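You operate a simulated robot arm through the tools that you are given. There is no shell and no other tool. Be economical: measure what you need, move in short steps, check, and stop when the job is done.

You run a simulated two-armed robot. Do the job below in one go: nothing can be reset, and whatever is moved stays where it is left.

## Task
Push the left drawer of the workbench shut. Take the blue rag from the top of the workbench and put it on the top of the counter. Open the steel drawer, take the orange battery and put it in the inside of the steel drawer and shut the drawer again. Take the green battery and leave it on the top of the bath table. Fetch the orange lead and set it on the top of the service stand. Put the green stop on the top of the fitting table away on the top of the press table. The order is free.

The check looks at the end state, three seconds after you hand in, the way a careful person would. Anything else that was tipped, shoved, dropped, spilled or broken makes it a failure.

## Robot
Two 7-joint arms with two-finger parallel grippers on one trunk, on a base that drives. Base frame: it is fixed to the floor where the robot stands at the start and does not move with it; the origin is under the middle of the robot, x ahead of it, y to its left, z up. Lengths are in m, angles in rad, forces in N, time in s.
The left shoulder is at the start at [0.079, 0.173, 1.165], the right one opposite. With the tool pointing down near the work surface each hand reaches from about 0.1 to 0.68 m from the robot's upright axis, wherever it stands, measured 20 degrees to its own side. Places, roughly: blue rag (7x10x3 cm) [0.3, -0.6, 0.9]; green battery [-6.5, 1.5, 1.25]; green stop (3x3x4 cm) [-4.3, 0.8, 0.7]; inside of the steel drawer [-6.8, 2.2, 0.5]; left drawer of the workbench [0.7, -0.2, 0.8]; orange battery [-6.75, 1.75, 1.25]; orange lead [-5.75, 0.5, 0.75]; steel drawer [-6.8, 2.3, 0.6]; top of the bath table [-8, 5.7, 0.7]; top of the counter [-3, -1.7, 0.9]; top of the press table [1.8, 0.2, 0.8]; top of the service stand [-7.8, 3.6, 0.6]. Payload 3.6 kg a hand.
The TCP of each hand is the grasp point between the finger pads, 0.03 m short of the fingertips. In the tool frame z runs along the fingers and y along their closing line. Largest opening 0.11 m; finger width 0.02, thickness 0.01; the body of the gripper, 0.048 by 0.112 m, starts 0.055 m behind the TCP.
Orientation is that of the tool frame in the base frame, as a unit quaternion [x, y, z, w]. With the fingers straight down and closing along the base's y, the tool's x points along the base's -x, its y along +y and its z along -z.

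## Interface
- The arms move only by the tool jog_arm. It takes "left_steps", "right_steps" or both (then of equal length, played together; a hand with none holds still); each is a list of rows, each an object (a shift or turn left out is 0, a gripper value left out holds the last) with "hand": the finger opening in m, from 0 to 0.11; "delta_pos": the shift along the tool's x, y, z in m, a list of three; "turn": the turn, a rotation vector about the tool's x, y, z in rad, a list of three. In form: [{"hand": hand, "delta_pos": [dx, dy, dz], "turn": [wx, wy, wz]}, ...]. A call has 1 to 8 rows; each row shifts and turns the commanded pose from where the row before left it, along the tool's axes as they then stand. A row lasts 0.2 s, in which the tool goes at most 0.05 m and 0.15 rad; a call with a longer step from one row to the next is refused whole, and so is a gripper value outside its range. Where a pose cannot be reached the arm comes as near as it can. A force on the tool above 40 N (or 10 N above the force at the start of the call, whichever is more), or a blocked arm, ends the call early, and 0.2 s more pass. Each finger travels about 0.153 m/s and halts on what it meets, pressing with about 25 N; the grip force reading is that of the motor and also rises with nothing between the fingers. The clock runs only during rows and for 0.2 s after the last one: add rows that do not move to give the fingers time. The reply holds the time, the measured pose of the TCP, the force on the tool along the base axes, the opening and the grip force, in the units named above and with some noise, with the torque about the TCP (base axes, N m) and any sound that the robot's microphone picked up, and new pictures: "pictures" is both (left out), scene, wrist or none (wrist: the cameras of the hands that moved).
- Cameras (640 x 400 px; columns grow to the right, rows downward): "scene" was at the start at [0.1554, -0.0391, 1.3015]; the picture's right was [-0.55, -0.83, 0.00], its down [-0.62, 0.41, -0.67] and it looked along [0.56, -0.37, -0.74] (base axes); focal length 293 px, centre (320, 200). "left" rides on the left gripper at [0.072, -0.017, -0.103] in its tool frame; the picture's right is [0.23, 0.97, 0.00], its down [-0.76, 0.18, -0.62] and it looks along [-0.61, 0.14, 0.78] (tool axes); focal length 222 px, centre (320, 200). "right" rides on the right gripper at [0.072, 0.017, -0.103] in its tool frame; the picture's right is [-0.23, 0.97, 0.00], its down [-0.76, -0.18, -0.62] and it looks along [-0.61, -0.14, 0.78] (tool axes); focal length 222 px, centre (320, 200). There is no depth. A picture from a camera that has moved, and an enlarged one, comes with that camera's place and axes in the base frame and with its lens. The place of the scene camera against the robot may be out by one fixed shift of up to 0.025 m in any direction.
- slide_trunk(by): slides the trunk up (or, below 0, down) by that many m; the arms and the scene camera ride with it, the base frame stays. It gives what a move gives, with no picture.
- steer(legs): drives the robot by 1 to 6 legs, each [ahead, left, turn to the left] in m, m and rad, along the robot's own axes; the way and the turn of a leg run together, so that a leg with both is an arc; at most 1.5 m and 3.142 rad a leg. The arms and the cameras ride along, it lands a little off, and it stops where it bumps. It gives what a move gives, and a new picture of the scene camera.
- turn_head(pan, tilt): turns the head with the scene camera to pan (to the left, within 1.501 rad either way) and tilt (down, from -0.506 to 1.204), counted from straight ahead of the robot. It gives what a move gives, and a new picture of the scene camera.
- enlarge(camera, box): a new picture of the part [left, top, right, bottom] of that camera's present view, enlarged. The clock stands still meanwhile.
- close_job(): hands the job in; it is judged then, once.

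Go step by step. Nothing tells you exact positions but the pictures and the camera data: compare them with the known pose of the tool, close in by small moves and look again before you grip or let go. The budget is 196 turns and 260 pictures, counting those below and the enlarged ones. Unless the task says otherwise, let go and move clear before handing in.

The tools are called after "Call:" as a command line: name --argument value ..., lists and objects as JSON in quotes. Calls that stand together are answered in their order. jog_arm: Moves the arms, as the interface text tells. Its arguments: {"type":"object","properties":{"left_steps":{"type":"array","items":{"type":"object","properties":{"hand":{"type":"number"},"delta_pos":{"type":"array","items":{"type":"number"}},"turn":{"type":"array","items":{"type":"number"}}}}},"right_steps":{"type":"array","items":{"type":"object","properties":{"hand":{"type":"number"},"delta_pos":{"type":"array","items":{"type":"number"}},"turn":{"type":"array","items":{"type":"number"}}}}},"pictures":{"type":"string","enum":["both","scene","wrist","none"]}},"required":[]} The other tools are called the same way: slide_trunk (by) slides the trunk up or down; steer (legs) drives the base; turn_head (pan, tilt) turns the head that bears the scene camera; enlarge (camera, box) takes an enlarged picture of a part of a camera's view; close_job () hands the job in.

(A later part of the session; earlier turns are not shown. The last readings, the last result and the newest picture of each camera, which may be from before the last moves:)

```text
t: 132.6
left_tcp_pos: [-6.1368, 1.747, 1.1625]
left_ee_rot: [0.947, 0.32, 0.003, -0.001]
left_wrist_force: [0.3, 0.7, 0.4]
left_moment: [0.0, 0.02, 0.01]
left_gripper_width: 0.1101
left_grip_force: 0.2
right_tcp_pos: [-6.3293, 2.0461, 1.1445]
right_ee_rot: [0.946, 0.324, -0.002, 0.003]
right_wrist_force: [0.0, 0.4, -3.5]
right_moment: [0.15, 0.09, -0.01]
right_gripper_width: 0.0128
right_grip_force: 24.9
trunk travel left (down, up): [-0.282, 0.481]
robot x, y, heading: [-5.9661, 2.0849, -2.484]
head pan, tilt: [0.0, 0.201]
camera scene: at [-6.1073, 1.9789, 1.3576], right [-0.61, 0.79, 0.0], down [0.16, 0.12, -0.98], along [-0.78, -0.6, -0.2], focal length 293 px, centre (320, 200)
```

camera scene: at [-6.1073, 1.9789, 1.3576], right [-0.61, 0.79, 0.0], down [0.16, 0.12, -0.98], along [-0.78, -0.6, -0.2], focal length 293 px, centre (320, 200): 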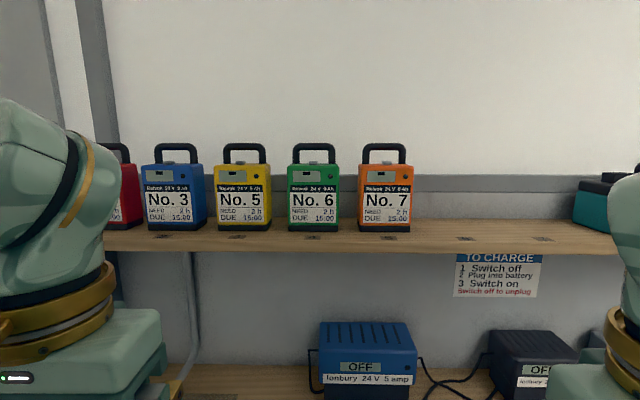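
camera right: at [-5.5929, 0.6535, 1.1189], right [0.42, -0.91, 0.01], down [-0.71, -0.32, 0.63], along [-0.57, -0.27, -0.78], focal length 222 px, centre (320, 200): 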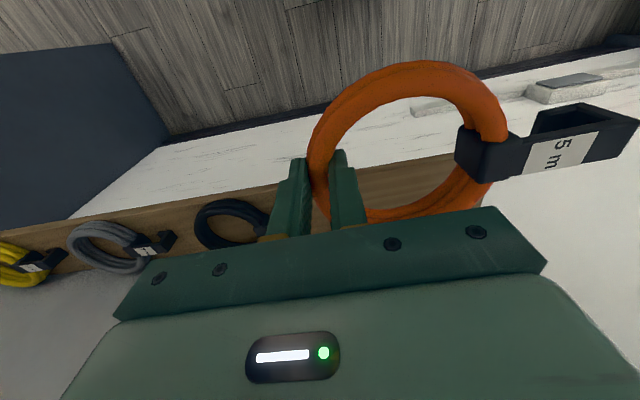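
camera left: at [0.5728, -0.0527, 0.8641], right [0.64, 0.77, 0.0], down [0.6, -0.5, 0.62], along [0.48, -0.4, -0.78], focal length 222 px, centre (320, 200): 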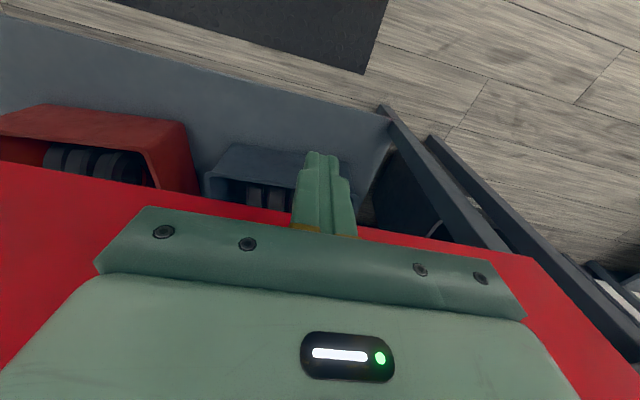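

Green No. 6 is dead ahead and orange No. 7 just right of it. I'll raise the trunk to see them from above and measure depth.

Call:
slide_trunk --by 0.35

Call:
turn_head --pan 0 --tilt 0.6

```text
t: 136.0
left_tcp_pos: [-6.1371, 1.7461, 1.512]
left_ee_rot: [0.947, 0.321, 0.003, -0.001]
left_wrist_force: [-0.3, -1.1, 0.3]
left_moment: [0.01, 0.04, 0.01]
left_gripper_width: 0.1099
left_grip_force: 0.0
right_tcp_pos: [-6.3292, 2.0457, 1.4942]
right_ee_rot: [0.946, 0.325, -0.002, 0.003]
right_wrist_force: [0.7, 0.4, -3.3]
right_moment: [0.17, 0.09, 0.0]
right_gripper_width: 0.0129
right_grip_force: 25.7
trunk travel left (down, up): [-0.632, 0.131]
robot x, y, heading: [-5.9677, 2.0848, -2.492]
head pan, tilt: [0.0, 0.201]
```

```text
t: 136.9
left_tcp_pos: [-6.1367, 1.7453, 1.5123]
left_ee_rot: [0.947, 0.321, 0.003, -0.001]
left_wrist_force: [1.5, 0.2, 0.0]
left_moment: [-0.02, -0.02, 0.01]
left_gripper_width: 0.1096
left_grip_force: 0.1
right_tcp_pos: [-6.3294, 2.0461, 1.4942]
right_ee_rot: [0.946, 0.325, -0.002, 0.003]
right_wrist_force: [-0.2, -0.5, -3.0]
right_moment: [0.2, 0.12, 0.01]
right_gripper_width: 0.0132
right_grip_force: 24.4
trunk travel left (down, up): [-0.632, 0.131]
robot x, y, heading: [-5.9666, 2.0845, -2.484]
head pan, tilt: [0.0, 0.6]
camera scene: at [-6.0445, 2.0273, 1.674], right [-0.61, 0.79, 0.0], down [0.45, 0.34, -0.83], along [-0.65, -0.5, -0.56], focal length 293 px, centre (320, 200)
```

scene: 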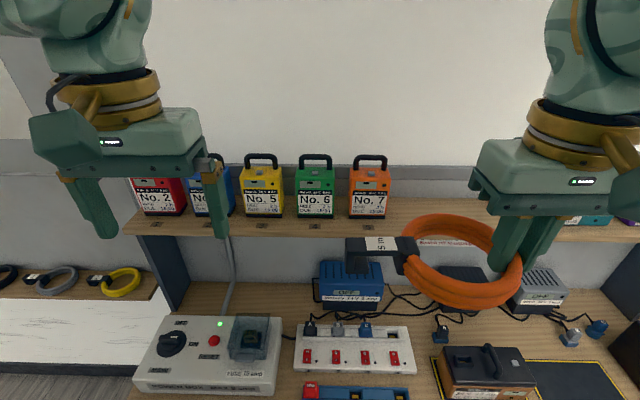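

Handle of the green battery: about 0.79 m ahead, top at z≈1.35. To gain reach for the left arm I'll shift, edge forward and turn 45° right so the left shoulder comes closer.

Call:
steer --legs '[[0, -0.1, 0], [0.1, 0, 0], [0, 0, -0.785]]'

Call:
turn_head --pan 0.785 --tilt 0.6

```text
t: 140.9
left_tcp_pos: [-6.4676, 1.9855, 1.5109]
left_ee_rot: [0.997, -0.071, 0.004, 0.0]
left_wrist_force: [0.1, 1.2, -0.6]
left_moment: [-0.01, 0.01, -0.03]
left_gripper_width: 0.1101
left_grip_force: 0.1
right_tcp_pos: [-6.3889, 2.3333, 1.4954]
right_ee_rot: [0.998, -0.066, -0.003, 0.003]
right_wrist_force: [0.1, 0.6, -2.9]
right_moment: [0.19, -0.07, 0.02]
right_gripper_width: 0.0126
right_grip_force: 25.0
trunk travel left (down, up): [-0.632, 0.131]
robot x, y, heading: [-6.1037, 2.1008, 3.004]
head pan, tilt: [0.0, 0.6]
camera scene: at [-6.2051, 2.1205, 1.6739], right [0.14, 0.99, 0.0], down [0.56, -0.08, -0.82], along [-0.82, 0.11, -0.57], focal length 293 px, centre (320, 200)
```

scene: 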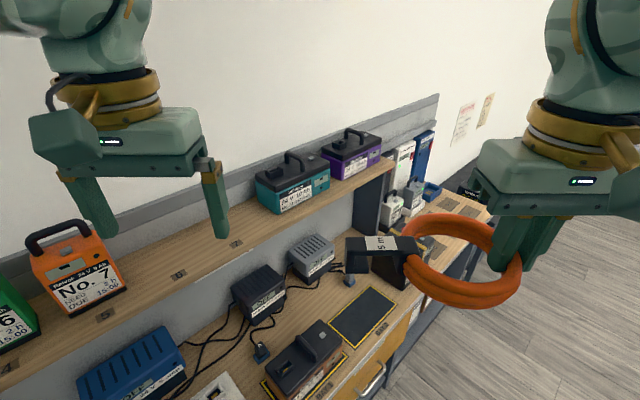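

```text
t: 142.0
left_tcp_pos: [-6.4666, 1.9853, 1.5116]
left_ee_rot: [0.998, -0.07, 0.003, 0.0]
left_wrist_force: [0.6, -0.3, 0.0]
left_moment: [-0.01, -0.01, -0.02]
left_gripper_width: 0.1101
left_grip_force: 0.0
right_tcp_pos: [-6.3885, 2.334, 1.4947]
right_ee_rot: [0.998, -0.067, -0.002, 0.002]
right_wrist_force: [1.0, 0.0, -3.1]
right_moment: [0.2, -0.08, 0.0]
right_gripper_width: 0.0128
right_grip_force: 24.8
trunk travel left (down, up): [-0.632, 0.131]
robot x, y, heading: [-6.1054, 2.1019, 3.002]
head pan, tilt: [0.785, 0.6]
camera scene: at [-6.1881, 2.0554, 1.674], right [-0.6, 0.8, 0.0], down [0.45, 0.34, -0.82], along [-0.66, -0.5, -0.57], focal length 293 px, centre (320, 200)
```

scene: 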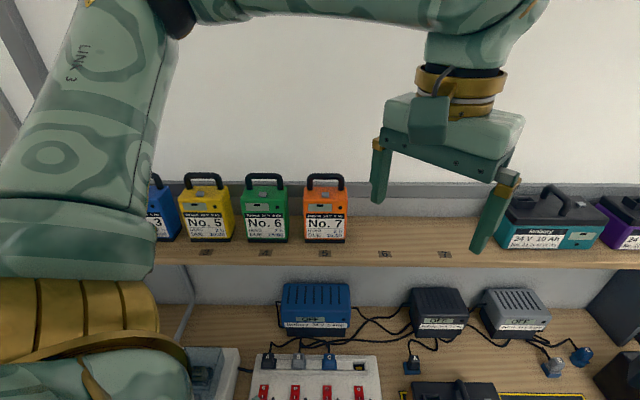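

Green handle is about [-6.588, 1.62, 1.345]. I'll bring the open left hand above it, then turn it so the fingers close across the handle bar.

Call:
jog_arm --left_steps '[{"delta_pos": [-0.0085, 0.0472, 0], "hand": 0.06}, {"delta_pos": [-0.0085, 0.0472, 0]}, {"delta_pos": [-0.0085, 0.0472, 0]}, {"delta_pos": [-0.0085, 0.0472, 0]}, {"delta_pos": [-0.0085, 0.0472, 0]}, {"delta_pos": [-0.0085, 0.0472, 0]}, {"delta_pos": [-0.0085, 0.0472, 0]}, {"delta_pos": [-0.0085, 0.0472, 0]}]' --pictures "none"

Call:
jog_arm --left_steps '[{"turn": [0, 0, 0.1312]}, {"turn": [0, 0, 0.1312]}, {"turn": [0, 0, 0.1312]}, {"turn": [0, 0, 0.1312]}, {"turn": [0, 0, 0.1312]}, {"turn": [0, 0, 0.1312]}, {"delta_pos": [0, 0, 0.04]}, {}]'

```text
t: 143.8
left_tcp_pos: [-6.5894, 1.6199, 1.5108]
left_ee_rot: [0.997, -0.072, 0.003, 0.0]
left_wrist_force: [-0.2, 0.4, 0.5]
left_moment: [0.01, -0.01, 0.0]
left_gripper_width: 0.06
left_grip_force: 0.1
right_tcp_pos: [-6.3898, 2.3325, 1.4944]
right_ee_rot: [0.998, -0.067, -0.002, 0.001]
right_wrist_force: [-1.2, 0.0, -3.2]
right_moment: [0.21, -0.05, 0.02]
right_gripper_width: 0.0124
right_grip_force: 24.9
trunk travel left (down, up): [-0.632, 0.131]
robot x, y, heading: [-6.1094, 2.1015, 3.001]
head pan, tilt: [0.785, 0.6]
```

```text
t: 145.6
left_tcp_pos: [-6.5872, 1.6189, 1.4712]
left_ee_rot: [0.894, -0.449, 0.002, -0.001]
left_wrist_force: [0.2, 0.5, -0.7]
left_moment: [0.0, -0.01, -0.04]
left_gripper_width: 0.06
left_grip_force: 0.0
right_tcp_pos: [-6.3889, 2.3359, 1.4957]
right_ee_rot: [0.998, -0.067, -0.002, 0.002]
right_wrist_force: [0.4, 0.2, -3.8]
right_moment: [0.19, -0.06, 0.02]
right_gripper_width: 0.0127
right_grip_force: 24.9
trunk travel left (down, up): [-0.632, 0.131]
robot x, y, heading: [-6.1076, 2.104, 3.005]
head pan, tilt: [0.785, 0.6]
camera scene: at [-6.188, 2.0553, 1.674], right [-0.6, 0.8, 0.0], down [0.45, 0.34, -0.82], along [-0.66, -0.5, -0.57], focal length 293 px, centre (320, 200)
camera left: at [-6.532, 1.5705, 1.576], right [-0.64, -0.76, 0.0], down [-0.6, 0.51, 0.62], along [-0.47, 0.4, -0.79], focal length 222 px, centre (320, 200)
```

scene: 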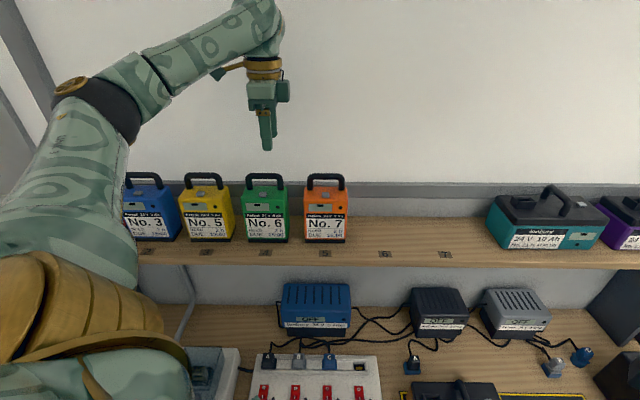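
left: 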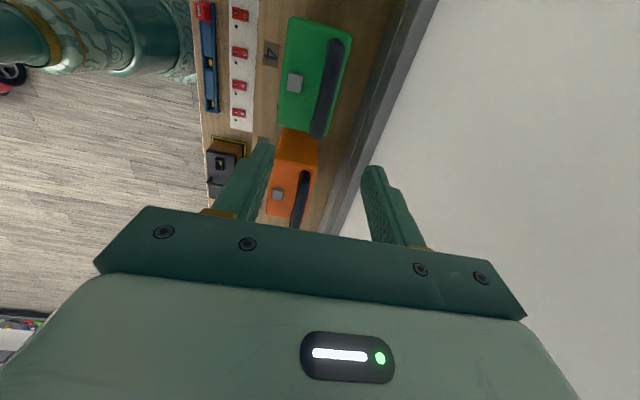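

The handle bar sits toward the back of the green battery, 3 cm to the left of my hand line. I'll correct and lower to just above the bar.

Call:
jog_arm --left_steps '[{"delta_pos": [0.029, 0.004, 0]}, {"delta_pos": [0, 0, 0.035]}, {"delta_pos": [0, 0, 0.03]}, {}]'

```text
t: 146.6
left_tcp_pos: [-6.5712, 1.5947, 1.4077]
left_ee_rot: [0.894, -0.448, 0.003, -0.001]
left_wrist_force: [-0.6, 0.0, -0.7]
left_moment: [-0.01, 0.0, -0.01]
left_gripper_width: 0.0599
left_grip_force: 0.2
right_tcp_pos: [-6.3868, 2.334, 1.4946]
right_ee_rot: [0.998, -0.066, -0.003, 0.002]
right_wrist_force: [-0.7, 0.3, -3.5]
right_moment: [0.18, -0.07, -0.03]
right_gripper_width: 0.0126
right_grip_force: 25.1
trunk travel left (down, up): [-0.632, 0.131]
robot x, y, heading: [-6.109, 2.108, 3.01]
head pan, tilt: [0.785, 0.6]
camera scene: at [-6.1874, 2.0548, 1.674], right [-0.6, 0.8, 0.0], down [0.45, 0.34, -0.82], along [-0.66, -0.5, -0.57], focal length 293 px, centre (320, 200)
camera left: at [-6.5152, 1.5454, 1.5119], right [-0.64, -0.77, 0.0], down [-0.6, 0.5, 0.62], along [-0.47, 0.4, -0.79], focal length 222 px, centre (320, 200)
```

scene: 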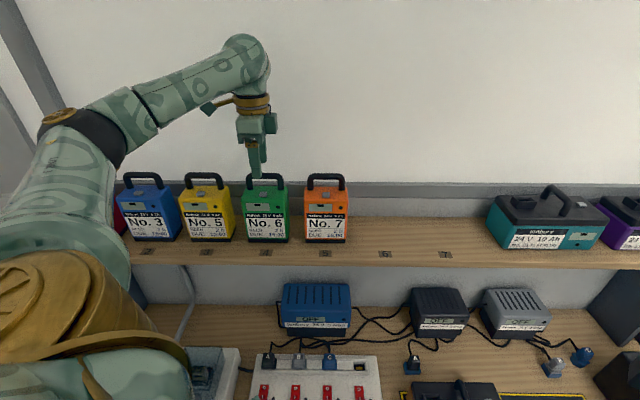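
left: 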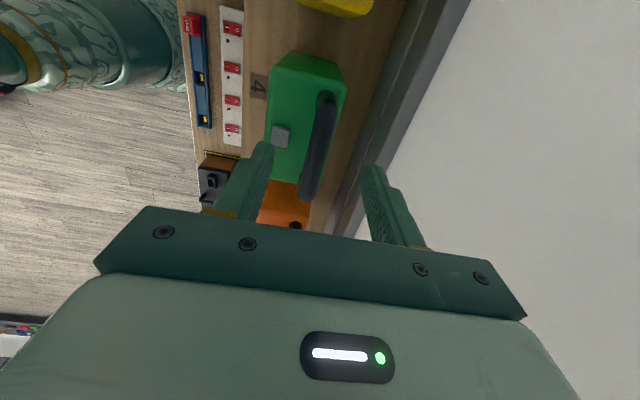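

Lined up over the bar. I'll lower 5.7 cm so the pads straddle it and close.

Call:
jog_arm --left_steps '[{"delta_pos": [0, 0, 0.03]}, {"delta_pos": [0, 0, 0.015]}, {"delta_pos": [0, 0, 0.012]}, {"hand": 0.0}, {"hand": 0.0}, {"hand": 0.0}, {"hand": 0.0}]'

```text
t: 147.4
left_tcp_pos: [-6.57, 1.5958, 1.361]
left_ee_rot: [0.895, -0.446, -0.005, 0.004]
left_wrist_force: [-2.9, -5.6, 13.2]
left_moment: [0.22, 0.12, -0.08]
left_gripper_width: 0.0144
left_grip_force: 21.3
right_tcp_pos: [-6.3839, 2.3359, 1.4948]
right_ee_rot: [0.998, -0.067, -0.004, 0.003]
right_wrist_force: [0.1, 0.3, -3.0]
right_moment: [0.17, -0.02, 0.04]
right_gripper_width: 0.0126
right_grip_force: 25.0
trunk travel left (down, up): [-0.632, 0.131]
robot x, y, heading: [-6.1067, 2.1021, 3.005]
head pan, tilt: [0.785, 0.6]
heard: click
stopped in row 4 (left hand): the force on the tool passed its limit at 58 N (the readings are from after the stop); the commanded pose is now the measured one
camera scene: at [-6.1826, 2.0589, 1.6744], right [-0.6, 0.8, 0.0], down [0.45, 0.34, -0.83], along [-0.66, -0.5, -0.56], focal length 293 px, centre (320, 200)
camera left: at [-6.5114, 1.5477, 1.4644], right [-0.64, -0.77, 0.01], down [-0.59, 0.5, 0.63], along [-0.49, 0.4, -0.78], focal length 222 px, centre (320, 200)
```

scene: 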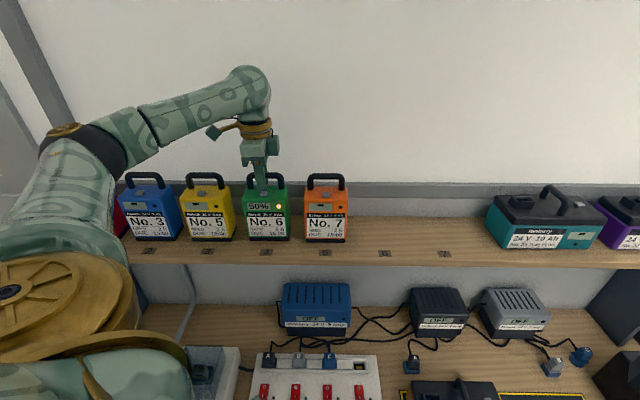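
left: 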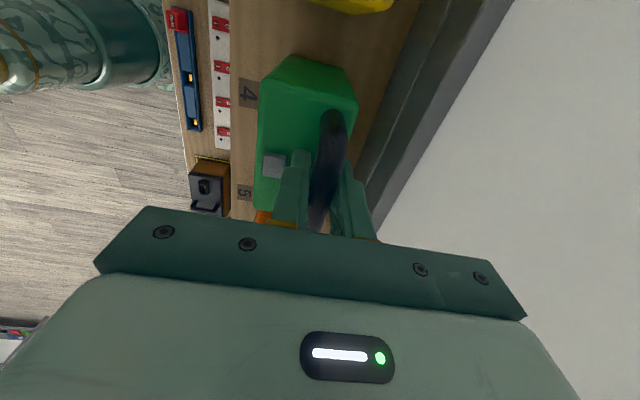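

A finger tapped the battery's gauge button (it now shows 50%), which is harmless; the bar is gripped at 1.4 cm. I'll let the grip settle and lift gently.

Call:
jog_arm --left_steps '[{"hand": 0.0}, {"hand": 0.0}, {"delta_pos": [0, 0, -0.01]}, {"delta_pos": [0, 0, -0.015]}, {"delta_pos": [0, 0, -0.02]}, {}]'

```text
t: 148.8
left_tcp_pos: [-6.5751, 1.5911, 1.4]
left_ee_rot: [0.895, -0.447, -0.003, 0.001]
left_wrist_force: [0.5, -0.4, -13.1]
left_moment: [-0.13, 0.07, 0.02]
left_gripper_width: 0.0146
left_grip_force: 25.2
right_tcp_pos: [-6.3901, 2.3319, 1.495]
right_ee_rot: [0.998, -0.067, -0.001, 0.001]
right_wrist_force: [-0.2, 0.0, -3.5]
right_moment: [0.19, -0.08, 0.01]
right_gripper_width: 0.0131
right_grip_force: 24.7
trunk travel left (down, up): [-0.632, 0.131]
robot x, y, heading: [-6.1049, 2.1006, 3.01]
head pan, tilt: [0.785, 0.6]
camera scene: at [-6.19, 2.0529, 1.6737], right [-0.6, 0.8, 0.0], down [0.45, 0.34, -0.82], along [-0.66, -0.5, -0.57], focal length 293 px, centre (320, 200)
camera left: at [-6.5176, 1.5426, 1.5045], right [-0.64, -0.77, 0.0], down [-0.6, 0.5, 0.63], along [-0.48, 0.4, -0.78], focal length 222 px, centre (320, 200)
```

scene: 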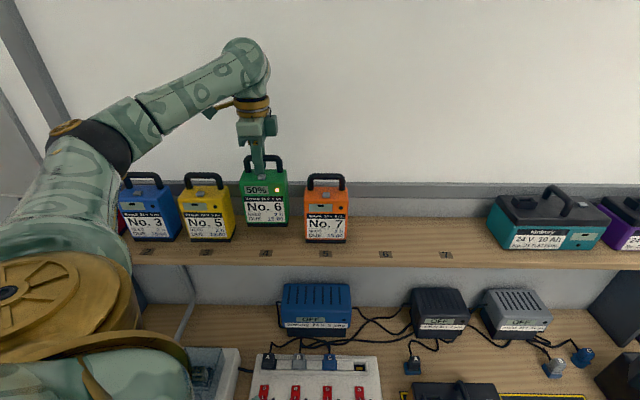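
left: 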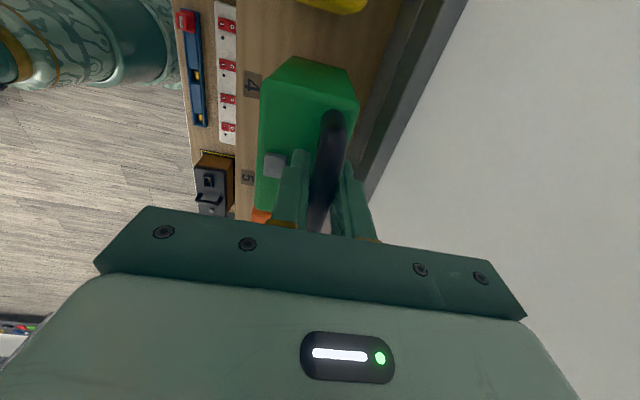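

The green battery is lifted cleanly and hangs straight. I'll raise it further and draw it straight out from the shelf.

Call:
jog_arm --left_steps '[{"delta_pos": [0, 0, -0.03]}, {"delta_pos": [0, 0, -0.03]}, {"delta_pos": [0, -0.02, 0]}, {"delta_pos": [0, -0.035, 0]}, {"delta_pos": [0, -0.035, 0]}, {"delta_pos": [0, -0.035, 0]}, {"delta_pos": [0, -0.035, 0]}, {"delta_pos": [0, -0.035, 0]}]' --pictures "none"

Call:
jog_arm --left_steps '[{"delta_pos": [0, -0.035, 0]}, {"turn": [0, 0, -0.1312]}, {"turn": [0, 0, -0.1312]}, {"turn": [0, 0, -0.1312]}, {"turn": [0, 0, -0.1312]}, {"turn": [0, 0, -0.1312]}, {"turn": [0, 0, -0.1312]}]' --pictures "scene"

```text
t: 150.6
left_tcp_pos: [-6.4162, 1.7118, 1.4602]
left_ee_rot: [0.895, -0.446, -0.003, 0.003]
left_wrist_force: [0.6, -0.1, -12.5]
left_moment: [-0.14, -0.03, -0.04]
left_gripper_width: 0.0146
left_grip_force: 25.0
right_tcp_pos: [-6.3866, 2.3329, 1.4951]
right_ee_rot: [0.998, -0.066, -0.003, 0.003]
right_wrist_force: [1.2, 0.5, -2.9]
right_moment: [0.18, -0.06, 0.03]
right_gripper_width: 0.0128
right_grip_force: 25.1
trunk travel left (down, up): [-0.632, 0.131]
robot x, y, heading: [-6.1077, 2.1043, 3.004]
head pan, tilt: [0.785, 0.6]
```

```text
t: 152.2
left_tcp_pos: [-6.389, 1.7321, 1.4607]
left_ee_rot: [0.998, -0.07, -0.003, 0.001]
left_wrist_force: [0.6, 0.0, -13.0]
left_moment: [-0.09, -0.11, -0.01]
left_gripper_width: 0.0148
left_grip_force: 24.4
right_tcp_pos: [-6.3888, 2.3335, 1.4948]
right_ee_rot: [0.998, -0.066, -0.003, 0.002]
right_wrist_force: [0.3, 1.2, -2.7]
right_moment: [0.19, -0.05, 0.0]
right_gripper_width: 0.0126
right_grip_force: 25.6
trunk travel left (down, up): [-0.632, 0.131]
robot x, y, heading: [-6.1099, 2.1052, 2.999]
head pan, tilt: [0.785, 0.6]
camera scene: at [-6.1882, 2.0548, 1.6739], right [-0.6, 0.8, 0.0], down [0.45, 0.34, -0.82], along [-0.66, -0.5, -0.57], focal length 293 px, centre (320, 200)
```

scene: 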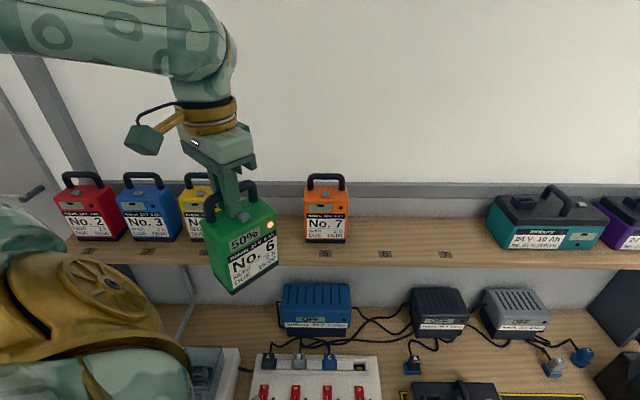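

I'll look along the aisle to plan the drive to the service stand.

Call:
turn_head --pan -0.6 --tilt 0.35

Call:
turn_head --pan -1.5 --tilt 0.45

```text
t: 153.7
left_tcp_pos: [-6.389, 1.7305, 1.4623]
left_ee_rot: [0.998, -0.07, -0.004, -0.001]
left_wrist_force: [0.9, -0.7, -13.1]
left_moment: [-0.06, -0.1, 0.0]
left_gripper_width: 0.0145
left_grip_force: 25.1
right_tcp_pos: [-6.3899, 2.3319, 1.4948]
right_ee_rot: [0.998, -0.066, -0.003, 0.001]
right_wrist_force: [0.3, 0.4, -3.0]
right_moment: [0.18, -0.06, 0.03]
right_gripper_width: 0.0128
right_grip_force: 24.7
trunk travel left (down, up): [-0.632, 0.131]
robot x, y, heading: [-6.1054, 2.1003, 3.005]
head pan, tilt: [-0.6, 0.351]
camera scene: at [-6.1873, 2.1698, 1.6967], right [0.67, 0.74, 0.0], down [0.26, -0.23, -0.94], along [-0.7, 0.63, -0.34], focal length 293 px, centre (320, 200)
```

scene: 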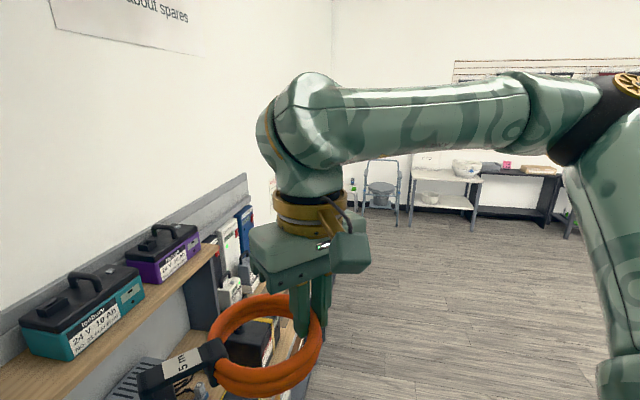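

```text
t: 154.9
left_tcp_pos: [-6.389, 1.7306, 1.461]
left_ee_rot: [0.998, -0.069, -0.004, -0.001]
left_wrist_force: [-0.2, 0.1, -12.4]
left_moment: [-0.07, -0.08, -0.04]
left_gripper_width: 0.0148
left_grip_force: 25.4
right_tcp_pos: [-6.3894, 2.3319, 1.4944]
right_ee_rot: [0.998, -0.066, -0.002, 0.001]
right_wrist_force: [-0.1, -0.3, -2.8]
right_moment: [0.22, -0.1, 0.01]
right_gripper_width: 0.0127
right_grip_force: 24.9
trunk travel left (down, up): [-0.632, 0.131]
robot x, y, heading: [-6.1047, 2.1012, 3.007]
head pan, tilt: [-1.499, 0.45]
camera scene: at [-6.1124, 2.1991, 1.6876], right [1.0, -0.06, 0.0], down [-0.03, -0.43, -0.9], along [0.06, 0.9, -0.43], focal length 293 px, centre (320, 200)
```

scene: 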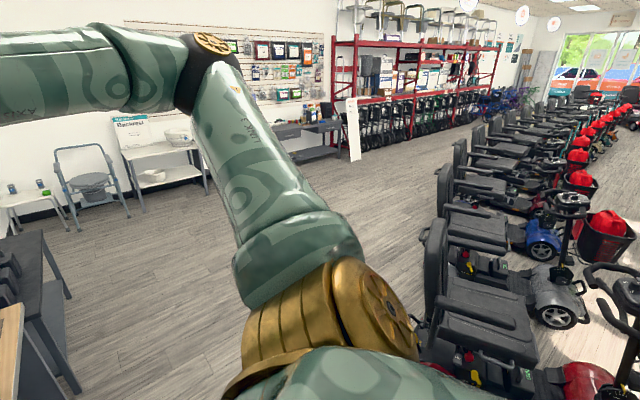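

The dark bench beyond the cabinet should be the service stand and the white shelf table by the back wall the bath table. I'll pull away from the cabinet, turn along the aisle and drive on.

Call:
steer --legs '[[-0.19, -0.19, 0], [0, 0, -0.79], [1.2, 0, 0]]'

Call:
turn_head --pan 0.6 --tilt 0.6

```text
t: 164.5
left_tcp_pos: [-7.0447, 3.1629, 1.4621]
left_ee_rot: [0.89, -0.456, -0.003, -0.002]
left_wrist_force: [0.6, -0.6, -12.3]
left_moment: [-0.1, -0.04, 0.02]
left_gripper_width: 0.0145
left_grip_force: 24.6
right_tcp_pos: [-6.6095, 3.5793, 1.4957]
right_ee_rot: [0.892, -0.453, -0.003, 0.0]
right_wrist_force: [-0.9, 0.2, -3.9]
right_moment: [0.11, -0.18, 0.02]
right_gripper_width: 0.0127
right_grip_force: 24.5
trunk travel left (down, up): [-0.632, 0.131]
robot x, y, heading: [-6.5808, 3.2185, 2.198]
head pan, tilt: [-1.499, 0.45]
camera scene: at [-6.5171, 3.2889, 1.6876], right [0.64, -0.77, 0.0], down [-0.33, -0.28, -0.9], along [0.69, 0.58, -0.43], focal length 293 px, centre (320, 200)
```

scene: 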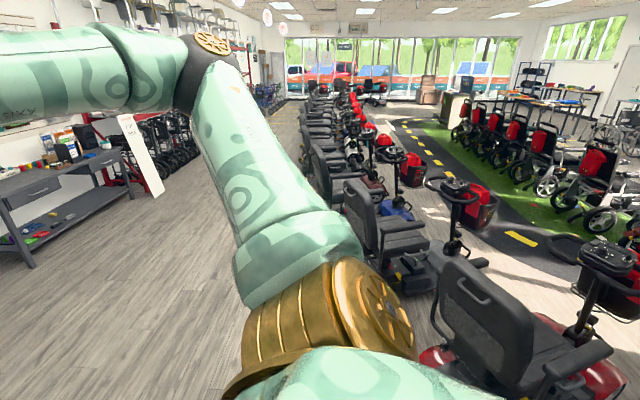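

```text
t: 166.5
left_tcp_pos: [-7.044, 3.1619, 1.4615]
left_ee_rot: [0.89, -0.455, -0.002, -0.002]
left_wrist_force: [-0.7, -0.1, -12.7]
left_moment: [-0.11, -0.04, 0.02]
left_gripper_width: 0.0147
left_grip_force: 25.0
right_tcp_pos: [-6.6091, 3.5791, 1.4953]
right_ee_rot: [0.891, -0.453, -0.004, 0.0]
right_wrist_force: [0.4, -0.3, -3.3]
right_moment: [0.09, -0.2, 0.04]
right_gripper_width: 0.0125
right_grip_force: 25.1
trunk travel left (down, up): [-0.632, 0.131]
robot x, y, heading: [-6.5787, 3.2185, 2.199]
head pan, tilt: [0.6, 0.6]
camera scene: at [-6.671, 3.2603, 1.6739], right [0.34, 0.94, 0.0], down [0.53, -0.19, -0.82], along [-0.78, 0.28, -0.57], focal length 293 px, centre (320, 200)
```

scene: 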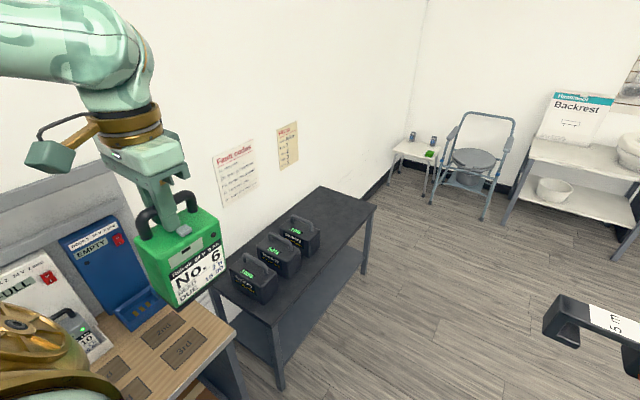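

The dark bench with three black packs is the service stand; its far end is free. I'll drive level with that end and turn to face it.

Call:
steer --legs '[[1.2, 0, 0], [0, 0, 1.586]]'

Call:
turn_head --pan 0 --tilt 0.85

```text
t: 176.4
left_tcp_pos: [-7.2319, 3.7258, 1.4613]
left_ee_rot: [0.952, 0.306, -0.003, 0.001]
left_wrist_force: [0.3, -1.1, -13.8]
left_moment: [0.05, -0.13, -0.01]
left_gripper_width: 0.015
left_grip_force: 25.3
right_tcp_pos: [-7.6455, 4.1615, 1.4962]
right_ee_rot: [0.951, 0.309, -0.003, 0.002]
right_wrist_force: [0.1, 0.0, -2.8]
right_moment: [0.16, 0.08, -0.02]
right_gripper_width: 0.0129
right_grip_force: 24.7
trunk travel left (down, up): [-0.632, 0.131]
robot x, y, heading: [-7.2813, 4.1893, -2.521]
head pan, tilt: [0.6, 0.6]
camera scene: at [-7.3205, 4.1018, 1.6739], right [-0.94, 0.34, 0.0], down [0.19, 0.53, -0.82], along [-0.28, -0.78, -0.57], focal length 293 px, centre (320, 200)
```

scene: 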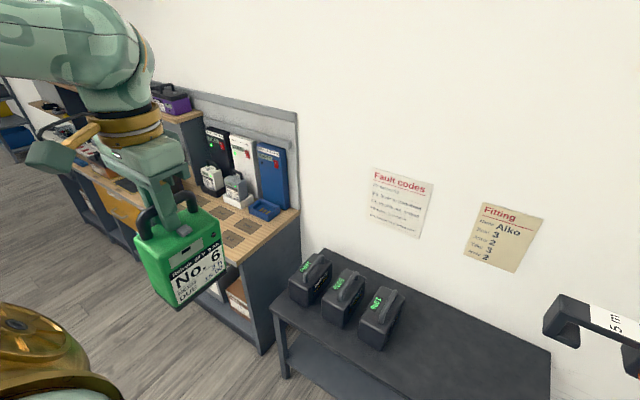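

```text
t: 177.4
left_tcp_pos: [-7.2308, 3.7263, 1.4619]
left_ee_rot: [0.952, 0.305, -0.004, 0.001]
left_wrist_force: [0.0, 0.0, -13.2]
left_moment: [0.01, -0.09, -0.01]
left_gripper_width: 0.0145
left_grip_force: 25.2
right_tcp_pos: [-7.6462, 4.1621, 1.4944]
right_ee_rot: [0.951, 0.309, -0.002, 0.002]
right_wrist_force: [0.0, 0.1, -2.7]
right_moment: [0.17, 0.11, 0.0]
right_gripper_width: 0.0126
right_grip_force: 24.7
trunk travel left (down, up): [-0.632, 0.131]
robot x, y, heading: [-7.2817, 4.1873, -2.516]
head pan, tilt: [0.0, 0.85]
camera scene: at [-7.3537, 4.1391, 1.653], right [-0.58, 0.81, 0.0], down [0.61, 0.44, -0.66], along [-0.54, -0.39, -0.75], focal length 293 px, centre (320, 200)
```

scene: 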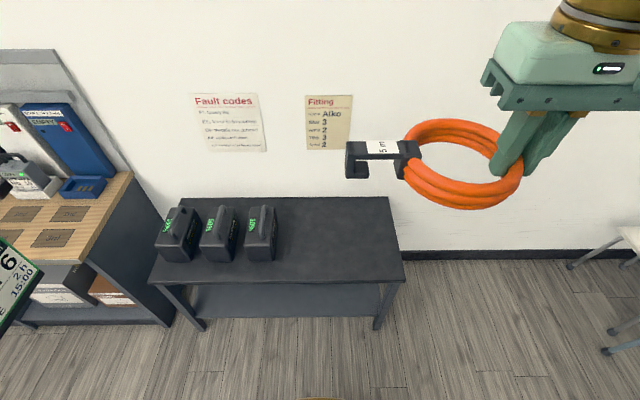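

The free half of the stand lies ahead right. I'll drive 0.22 m closer and lower the trunk.

Call:
steer --legs '[[0.22, 0, 0]]'

Call:
slide_trunk --by -0.55

Call:
jog_arm --right_steps '[{"delta_pos": [-0.04, 0, 0]}, {"delta_pos": [-0.045, 0, 0]}, {"delta_pos": [-0.045, 0, 0]}, {"delta_pos": [-0.045, 0, 0]}, {"delta_pos": [-0.045, 0, 0]}, {}]'

```text
t: 179.1
left_tcp_pos: [-7.4073, 3.5991, 1.4619]
left_ee_rot: [0.952, 0.306, -0.003, 0.001]
left_wrist_force: [0.4, -0.2, -12.2]
left_moment: [0.0, -0.1, 0.01]
left_gripper_width: 0.0147
left_grip_force: 24.6
right_tcp_pos: [-7.8227, 4.0351, 1.4952]
right_ee_rot: [0.951, 0.309, -0.002, 0.003]
right_wrist_force: [0.2, -0.6, -3.7]
right_moment: [0.21, 0.1, 0.0]
right_gripper_width: 0.0129
right_grip_force: 24.7
trunk travel left (down, up): [-0.632, 0.131]
robot x, y, heading: [-7.4561, 4.0618, -2.518]
head pan, tilt: [0.0, 0.85]
camera scene: at [-7.5298, 4.0128, 1.6531], right [-0.58, 0.81, 0.0], down [0.61, 0.44, -0.66], along [-0.54, -0.38, -0.75], focal length 293 px, centre (320, 200)
```

scene: 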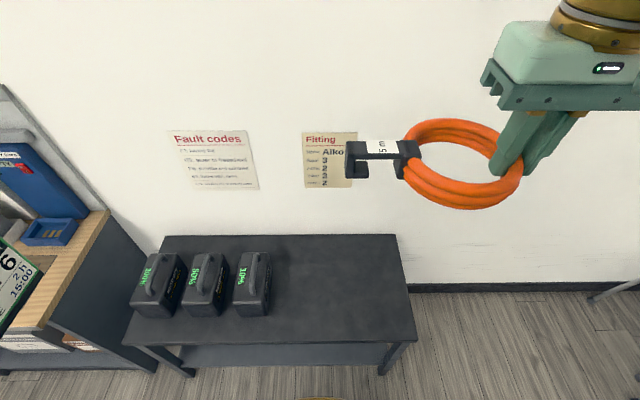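

```text
refused: -0.55 is not a number from -0.4 to 0.4
```

```text
t: 180.5
left_tcp_pos: [-7.4092, 3.5978, 1.4616]
left_ee_rot: [0.952, 0.305, -0.003, 0.001]
left_wrist_force: [0.7, -1.2, -13.3]
left_moment: [0.0, -0.09, 0.0]
left_gripper_width: 0.0144
left_grip_force: 24.5
right_tcp_pos: [-8.0012, 3.9053, 1.4975]
right_ee_rot: [0.951, 0.309, -0.002, 0.002]
right_wrist_force: [0.6, 1.0, -2.8]
right_moment: [0.16, 0.1, -0.01]
right_gripper_width: 0.0129
right_grip_force: 24.5
trunk travel left (down, up): [-0.632, 0.131]
robot x, y, heading: [-7.4625, 4.0586, -2.519]
head pan, tilt: [0.0, 0.85]
camera scene: at [-7.5314, 4.0122, 1.653], right [-0.58, 0.81, 0.0], down [0.61, 0.44, -0.66], along [-0.54, -0.38, -0.75], focal length 293 px, centre (320, 200)
camera right: at [-7.9328, 3.9341, 1.5997], right [0.39, -0.92, 0.0], down [-0.72, -0.3, 0.63], along [-0.58, -0.25, -0.78], focal length 222 px, centre (320, 200)
```

scene: 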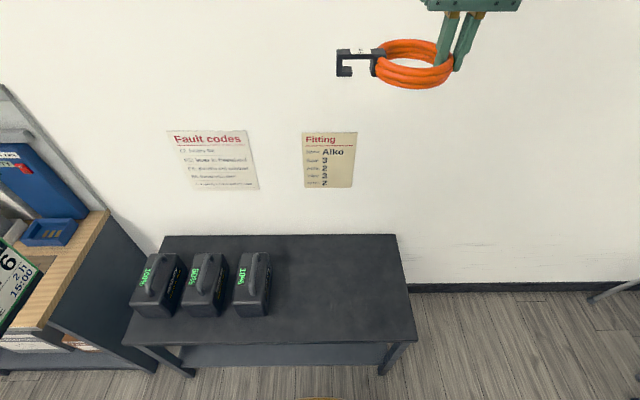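
right: 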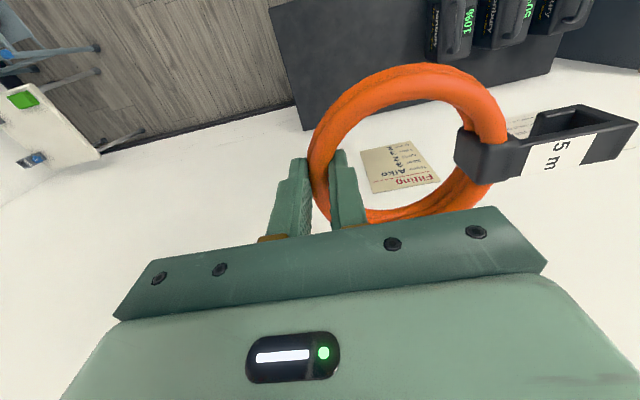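

I'll lower the trunk in two stages, above the free part of the stand.

Call:
slide_trunk --by -0.4

Call:
slide_trunk --by -0.2

Call:
turn_head --pan 0 --tilt 0.8

```text
t: 184.3
left_tcp_pos: [-7.4082, 3.5978, 1.0613]
left_ee_rot: [0.952, 0.306, -0.003, 0.001]
left_wrist_force: [-0.2, 0.4, -14.0]
left_moment: [0.05, -0.06, -0.03]
left_gripper_width: 0.0144
left_grip_force: 25.5
right_tcp_pos: [-8.0004, 3.9051, 1.0945]
right_ee_rot: [0.951, 0.309, -0.002, 0.002]
right_wrist_force: [0.1, 0.1, -2.9]
right_moment: [0.16, 0.11, 0.02]
right_gripper_width: 0.0125
right_grip_force: 25.1
trunk travel left (down, up): [-0.232, 0.531]
robot x, y, heading: [-7.4628, 4.0586, -2.527]
head pan, tilt: [0.0, 0.85]
```

```text
t: 186.5
left_tcp_pos: [-7.4568, 3.5635, 0.8327]
left_ee_rot: [0.946, 0.304, 0.104, -0.035]
left_wrist_force: [0.2, -0.5, -13.4]
left_moment: [-0.11, 0.14, 0.03]
left_gripper_width: 0.0145
left_grip_force: 25.7
right_tcp_pos: [-8.0008, 3.9054, 0.8967]
right_ee_rot: [0.951, 0.308, -0.001, 0.003]
right_wrist_force: [0.0, 0.5, -2.8]
right_moment: [0.15, 0.08, -0.02]
right_gripper_width: 0.0126
right_grip_force: 24.9
trunk travel left (down, up): [-0.032, 0.731]
robot x, y, heading: [-7.4647, 4.0595, -2.523]
head pan, tilt: [0.0, 0.85]
```

```text
t: 187.1
left_tcp_pos: [-7.4589, 3.5622, 0.8336]
left_ee_rot: [0.946, 0.304, 0.106, -0.034]
left_wrist_force: [-0.7, 0.7, -13.7]
left_moment: [-0.13, 0.16, -0.03]
left_gripper_width: 0.0147
left_grip_force: 24.7
right_tcp_pos: [-8.0018, 3.9061, 0.8958]
right_ee_rot: [0.951, 0.309, -0.001, 0.003]
right_wrist_force: [0.3, 0.6, -3.7]
right_moment: [0.16, 0.09, 0.01]
right_gripper_width: 0.0128
right_grip_force: 25.2
trunk travel left (down, up): [-0.032, 0.731]
robot x, y, heading: [-7.4576, 4.0598, -2.522]
head pan, tilt: [0.0, 0.799]
camera scene: at [-7.7098, 3.8841, 1.0392], right [-0.58, 0.81, 0.0], down [0.58, 0.42, -0.7], along [-0.57, -0.41, -0.72], focal length 293 px, centre (320, 200)
```

scene: 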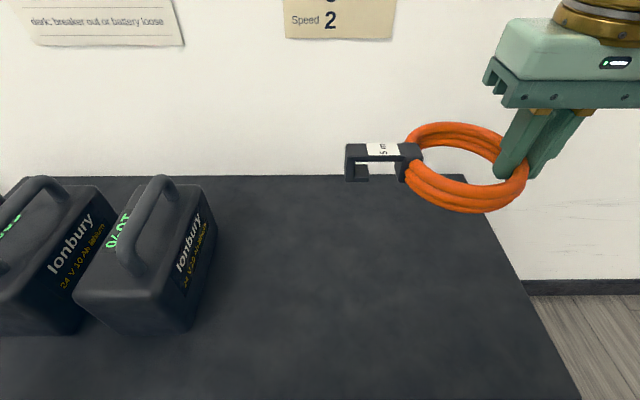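

The lead hangs over the free part with margins on all sides. I'll lower it near the surface.

Call:
jog_arm --right_steps '[{"delta_pos": [0, 0, 0.045]}, {"delta_pos": [0, 0, 0.045]}, {"delta_pos": [0, 0, 0.045]}, {"delta_pos": [0, 0, 0.045]}, {"delta_pos": [0, 0, 0.03]}, {}]'

```text
t: 188.5
left_tcp_pos: [-7.4578, 3.5623, 0.8324]
left_ee_rot: [0.946, 0.304, 0.105, -0.035]
left_wrist_force: [-0.3, 0.0, -12.7]
left_moment: [-0.14, 0.15, -0.02]
left_gripper_width: 0.0147
left_grip_force: 25.4
right_tcp_pos: [-8.0023, 3.9033, 0.6864]
right_ee_rot: [0.951, 0.309, -0.002, 0.002]
right_wrist_force: [0.4, 0.3, -3.3]
right_moment: [0.22, 0.13, 0.02]
right_gripper_width: 0.013
right_grip_force: 25.2
trunk travel left (down, up): [-0.032, 0.731]
robot x, y, heading: [-7.4613, 4.0599, -2.526]
head pan, tilt: [0.0, 0.799]
camera scene: at [-7.7097, 3.8841, 1.0393], right [-0.58, 0.81, 0.0], down [0.58, 0.42, -0.7], along [-0.57, -0.41, -0.72], focal length 293 px, centre (320, 200)
camera right: at [-7.9328, 3.9329, 0.7883], right [0.39, -0.92, 0.0], down [-0.72, -0.3, 0.63], along [-0.58, -0.25, -0.78], focal length 222 px, centre (320, 200)
```

scene: 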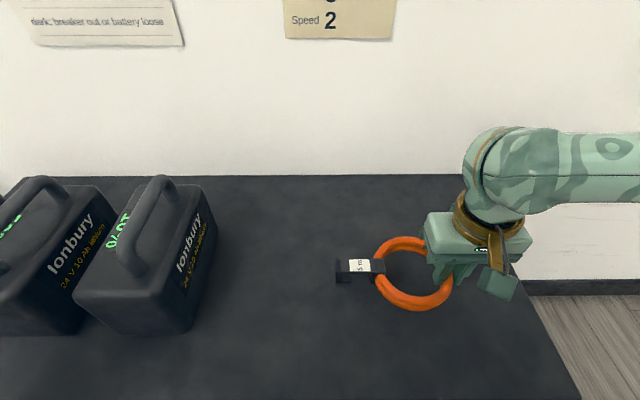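
right: 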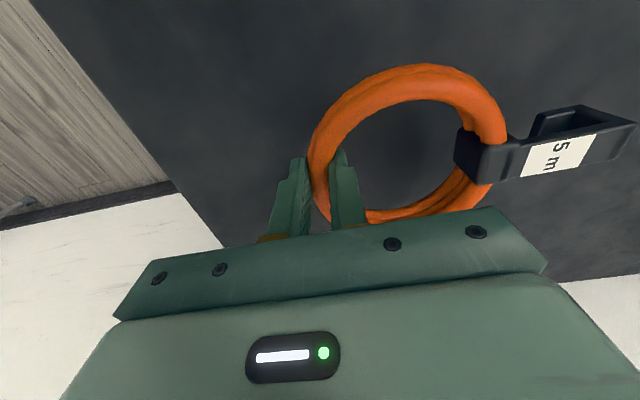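

Getting close to the top. I'll lower in small steps until it touches.

Call:
jog_arm --right_steps '[{"delta_pos": [0, 0, 0.012]}, {"delta_pos": [0, 0, 0.01]}, {"delta_pos": [0, 0, 0.008]}, {"delta_pos": [0, 0, 0.008]}, {"delta_pos": [0, 0, 0.006]}, {"delta_pos": [0, 0, 0.006]}, {}]' --pictures "scene"

```text
t: 189.6
left_tcp_pos: [-7.457, 3.5649, 0.834]
left_ee_rot: [0.947, 0.303, 0.104, -0.035]
left_wrist_force: [-1.0, -0.1, -12.7]
left_moment: [-0.12, 0.12, -0.04]
left_gripper_width: 0.0148
left_grip_force: 24.9
right_tcp_pos: [-8.0017, 3.9034, 0.6549]
right_ee_rot: [0.951, 0.308, -0.006, 0.007]
right_wrist_force: [3.2, 7.0, 26.2]
right_moment: [0.47, -0.52, 0.15]
right_gripper_width: 0.0128
right_grip_force: 25.3
trunk travel left (down, up): [-0.032, 0.731]
robot x, y, heading: [-7.4606, 4.0586, -2.521]
head pan, tilt: [0.0, 0.799]
stopped in row 5 (right hand): the force on the tool passed its limit at 63 N (the readings are from after the stop); the commanded pose is now the measured one
camera scene: at [-7.7076, 3.8859, 1.0405], right [-0.58, 0.81, 0.0], down [0.58, 0.42, -0.7], along [-0.57, -0.41, -0.72], focal length 293 px, centre (320, 200)
```

scene: 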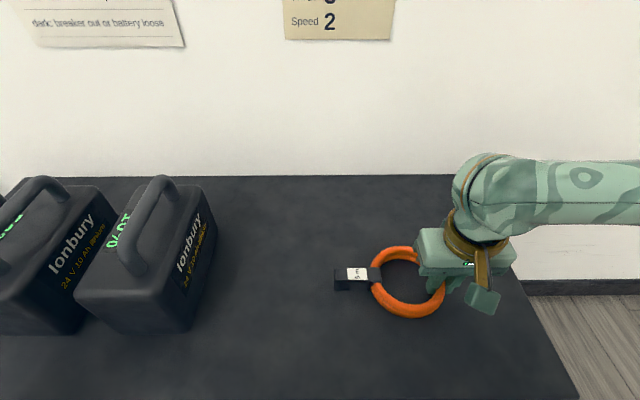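

Contact made. I'll release, let the coil settle and lift the hand away.

Call:
jog_arm --right_steps '[{"hand": 0.025}, {"hand": 0.045}, {"hand": 0.05}, {"delta_pos": [0, 0, -0.02]}, {"delta_pos": [0, 0, -0.04]}, {"delta_pos": [0, 0, -0.045]}, {"delta_pos": [0, 0, -0.045]}, {"delta_pos": [0, 0, -0.045]}]' --pictures "scene"

```text
t: 191.4
left_tcp_pos: [-7.4579, 3.5635, 0.8328]
left_ee_rot: [0.946, 0.303, 0.106, -0.035]
left_wrist_force: [0.0, 0.4, -12.3]
left_moment: [-0.1, 0.14, -0.01]
left_gripper_width: 0.0149
left_grip_force: 25.3
right_tcp_pos: [-8.0006, 3.9066, 0.847]
right_ee_rot: [0.951, 0.308, -0.004, 0.005]
right_wrist_force: [-0.6, 0.7, -0.3]
right_moment: [0.0, -0.02, 0.0]
right_gripper_width: 0.0499
right_grip_force: 0.1
trunk travel left (down, up): [-0.032, 0.731]
robot x, y, heading: [-7.4644, 4.0602, -2.519]
head pan, tilt: [0.0, 0.799]
camera scene: at [-7.7092, 3.8846, 1.0396], right [-0.58, 0.81, 0.0], down [0.58, 0.42, -0.7], along [-0.57, -0.41, -0.72], focal length 293 px, centre (320, 200)
```

scene: 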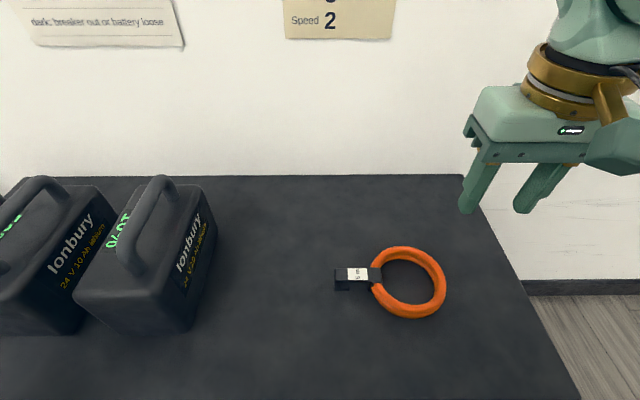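

The lead lies flat on the stand. I'll tuck the right hand, raise the trunk, back off and turn toward the bath table.

Call:
jog_arm --right_steps '[{"delta_pos": [0.045, 0, 0]}, {"delta_pos": [0.045, 0, 0]}, {"delta_pos": [0.045, 0, 0]}, {"delta_pos": [0.045, 0, 0]}]' --pictures "none"

Call:
slide_trunk --by 0.3

Call:
steer --legs '[[-0.25, 0, 0], [0, 0, -1.55]]'

Call:
turn_head --pan -0.2 --tilt 0.4

```text
t: 192.4
left_tcp_pos: [-7.4578, 3.563, 0.8334]
left_ee_rot: [0.947, 0.303, 0.105, -0.035]
left_wrist_force: [-0.8, 1.0, -12.9]
left_moment: [-0.12, 0.15, 0.02]
left_gripper_width: 0.0147
left_grip_force: 25.4
right_tcp_pos: [-7.8695, 3.989, 0.866]
right_ee_rot: [0.951, 0.308, -0.005, 0.004]
right_wrist_force: [0.0, -0.3, 0.4]
right_moment: [0.0, 0.01, -0.02]
right_gripper_width: 0.0502
right_grip_force: 0.0
right hand out of reach, approached as far as the arm can: row 4
trunk travel left (down, up): [-0.032, 0.731]
robot x, y, heading: [-7.4634, 4.0647, -2.518]
head pan, tilt: [0.0, 0.799]
```

```text
t: 195.4
left_tcp_pos: [-7.4577, 3.5616, 1.1331]
left_ee_rot: [0.947, 0.303, 0.104, -0.035]
left_wrist_force: [-0.1, -0.3, -12.9]
left_moment: [-0.11, 0.12, -0.01]
left_gripper_width: 0.0146
left_grip_force: 24.6
right_tcp_pos: [-7.8721, 3.9888, 1.1647]
right_ee_rot: [0.951, 0.308, -0.005, 0.005]
right_wrist_force: [-1.1, 0.1, -0.4]
right_moment: [0.0, 0.02, 0.0]
right_gripper_width: 0.0503
right_grip_force: 0.0
trunk travel left (down, up): [-0.332, 0.431]
robot x, y, heading: [-7.4606, 4.057, -2.517]
head pan, tilt: [0.0, 0.799]
```

```text
t: 201.1
left_tcp_pos: [-7.7558, 4.2113, 1.1327]
left_ee_rot: [0.88, -0.461, 0.098, 0.05]
left_wrist_force: [0.3, 0.0, -12.7]
left_moment: [0.13, 0.11, 0.0]
left_gripper_width: 0.0148
left_grip_force: 25.5
right_tcp_pos: [-7.3252, 4.6186, 1.1634]
right_ee_rot: [0.887, -0.462, -0.006, 0.0]
right_wrist_force: [-0.2, -0.5, -0.3]
right_moment: [0.01, -0.03, 0.0]
right_gripper_width: 0.0499
right_grip_force: 0.0
trunk travel left (down, up): [-0.332, 0.431]
robot x, y, heading: [-7.2563, 4.2067, 2.176]
head pan, tilt: [0.0, 0.799]
camera scene: at [-7.3401, 4.3322, 1.3549], right [0.82, 0.57, 0.0], down [0.41, -0.59, -0.7], along [-0.4, 0.57, -0.72], focal length 293 px, centre (320, 200)
```

scene: 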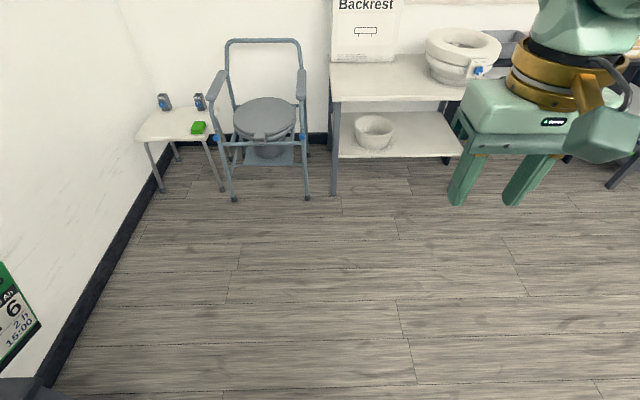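

```text
t: 201.9
left_tcp_pos: [-7.7562, 4.2108, 1.1329]
left_ee_rot: [0.88, -0.461, 0.098, 0.051]
left_wrist_force: [-0.6, 0.6, -13.0]
left_moment: [0.11, 0.12, -0.02]
left_gripper_width: 0.0146
left_grip_force: 24.6
right_tcp_pos: [-7.3241, 4.618, 1.1642]
right_ee_rot: [0.887, -0.461, -0.006, 0.0]
right_wrist_force: [0.8, 1.1, 0.4]
right_moment: [0.0, 0.04, 0.0]
right_gripper_width: 0.0501
right_grip_force: 0.1
trunk travel left (down, up): [-0.332, 0.431]
robot x, y, heading: [-7.2559, 4.2081, 2.174]
head pan, tilt: [-0.201, 0.4]
camera scene: at [-7.3309, 4.351, 1.39], right [0.92, 0.4, 0.0], down [0.16, -0.36, -0.92], along [-0.36, 0.85, -0.39], focal length 293 px, centre (320, 200)
```

scene: 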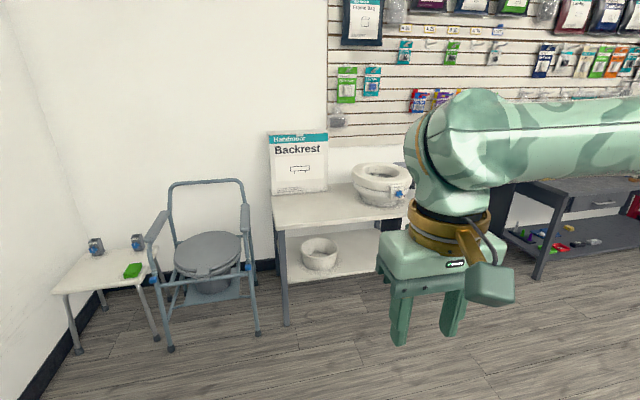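

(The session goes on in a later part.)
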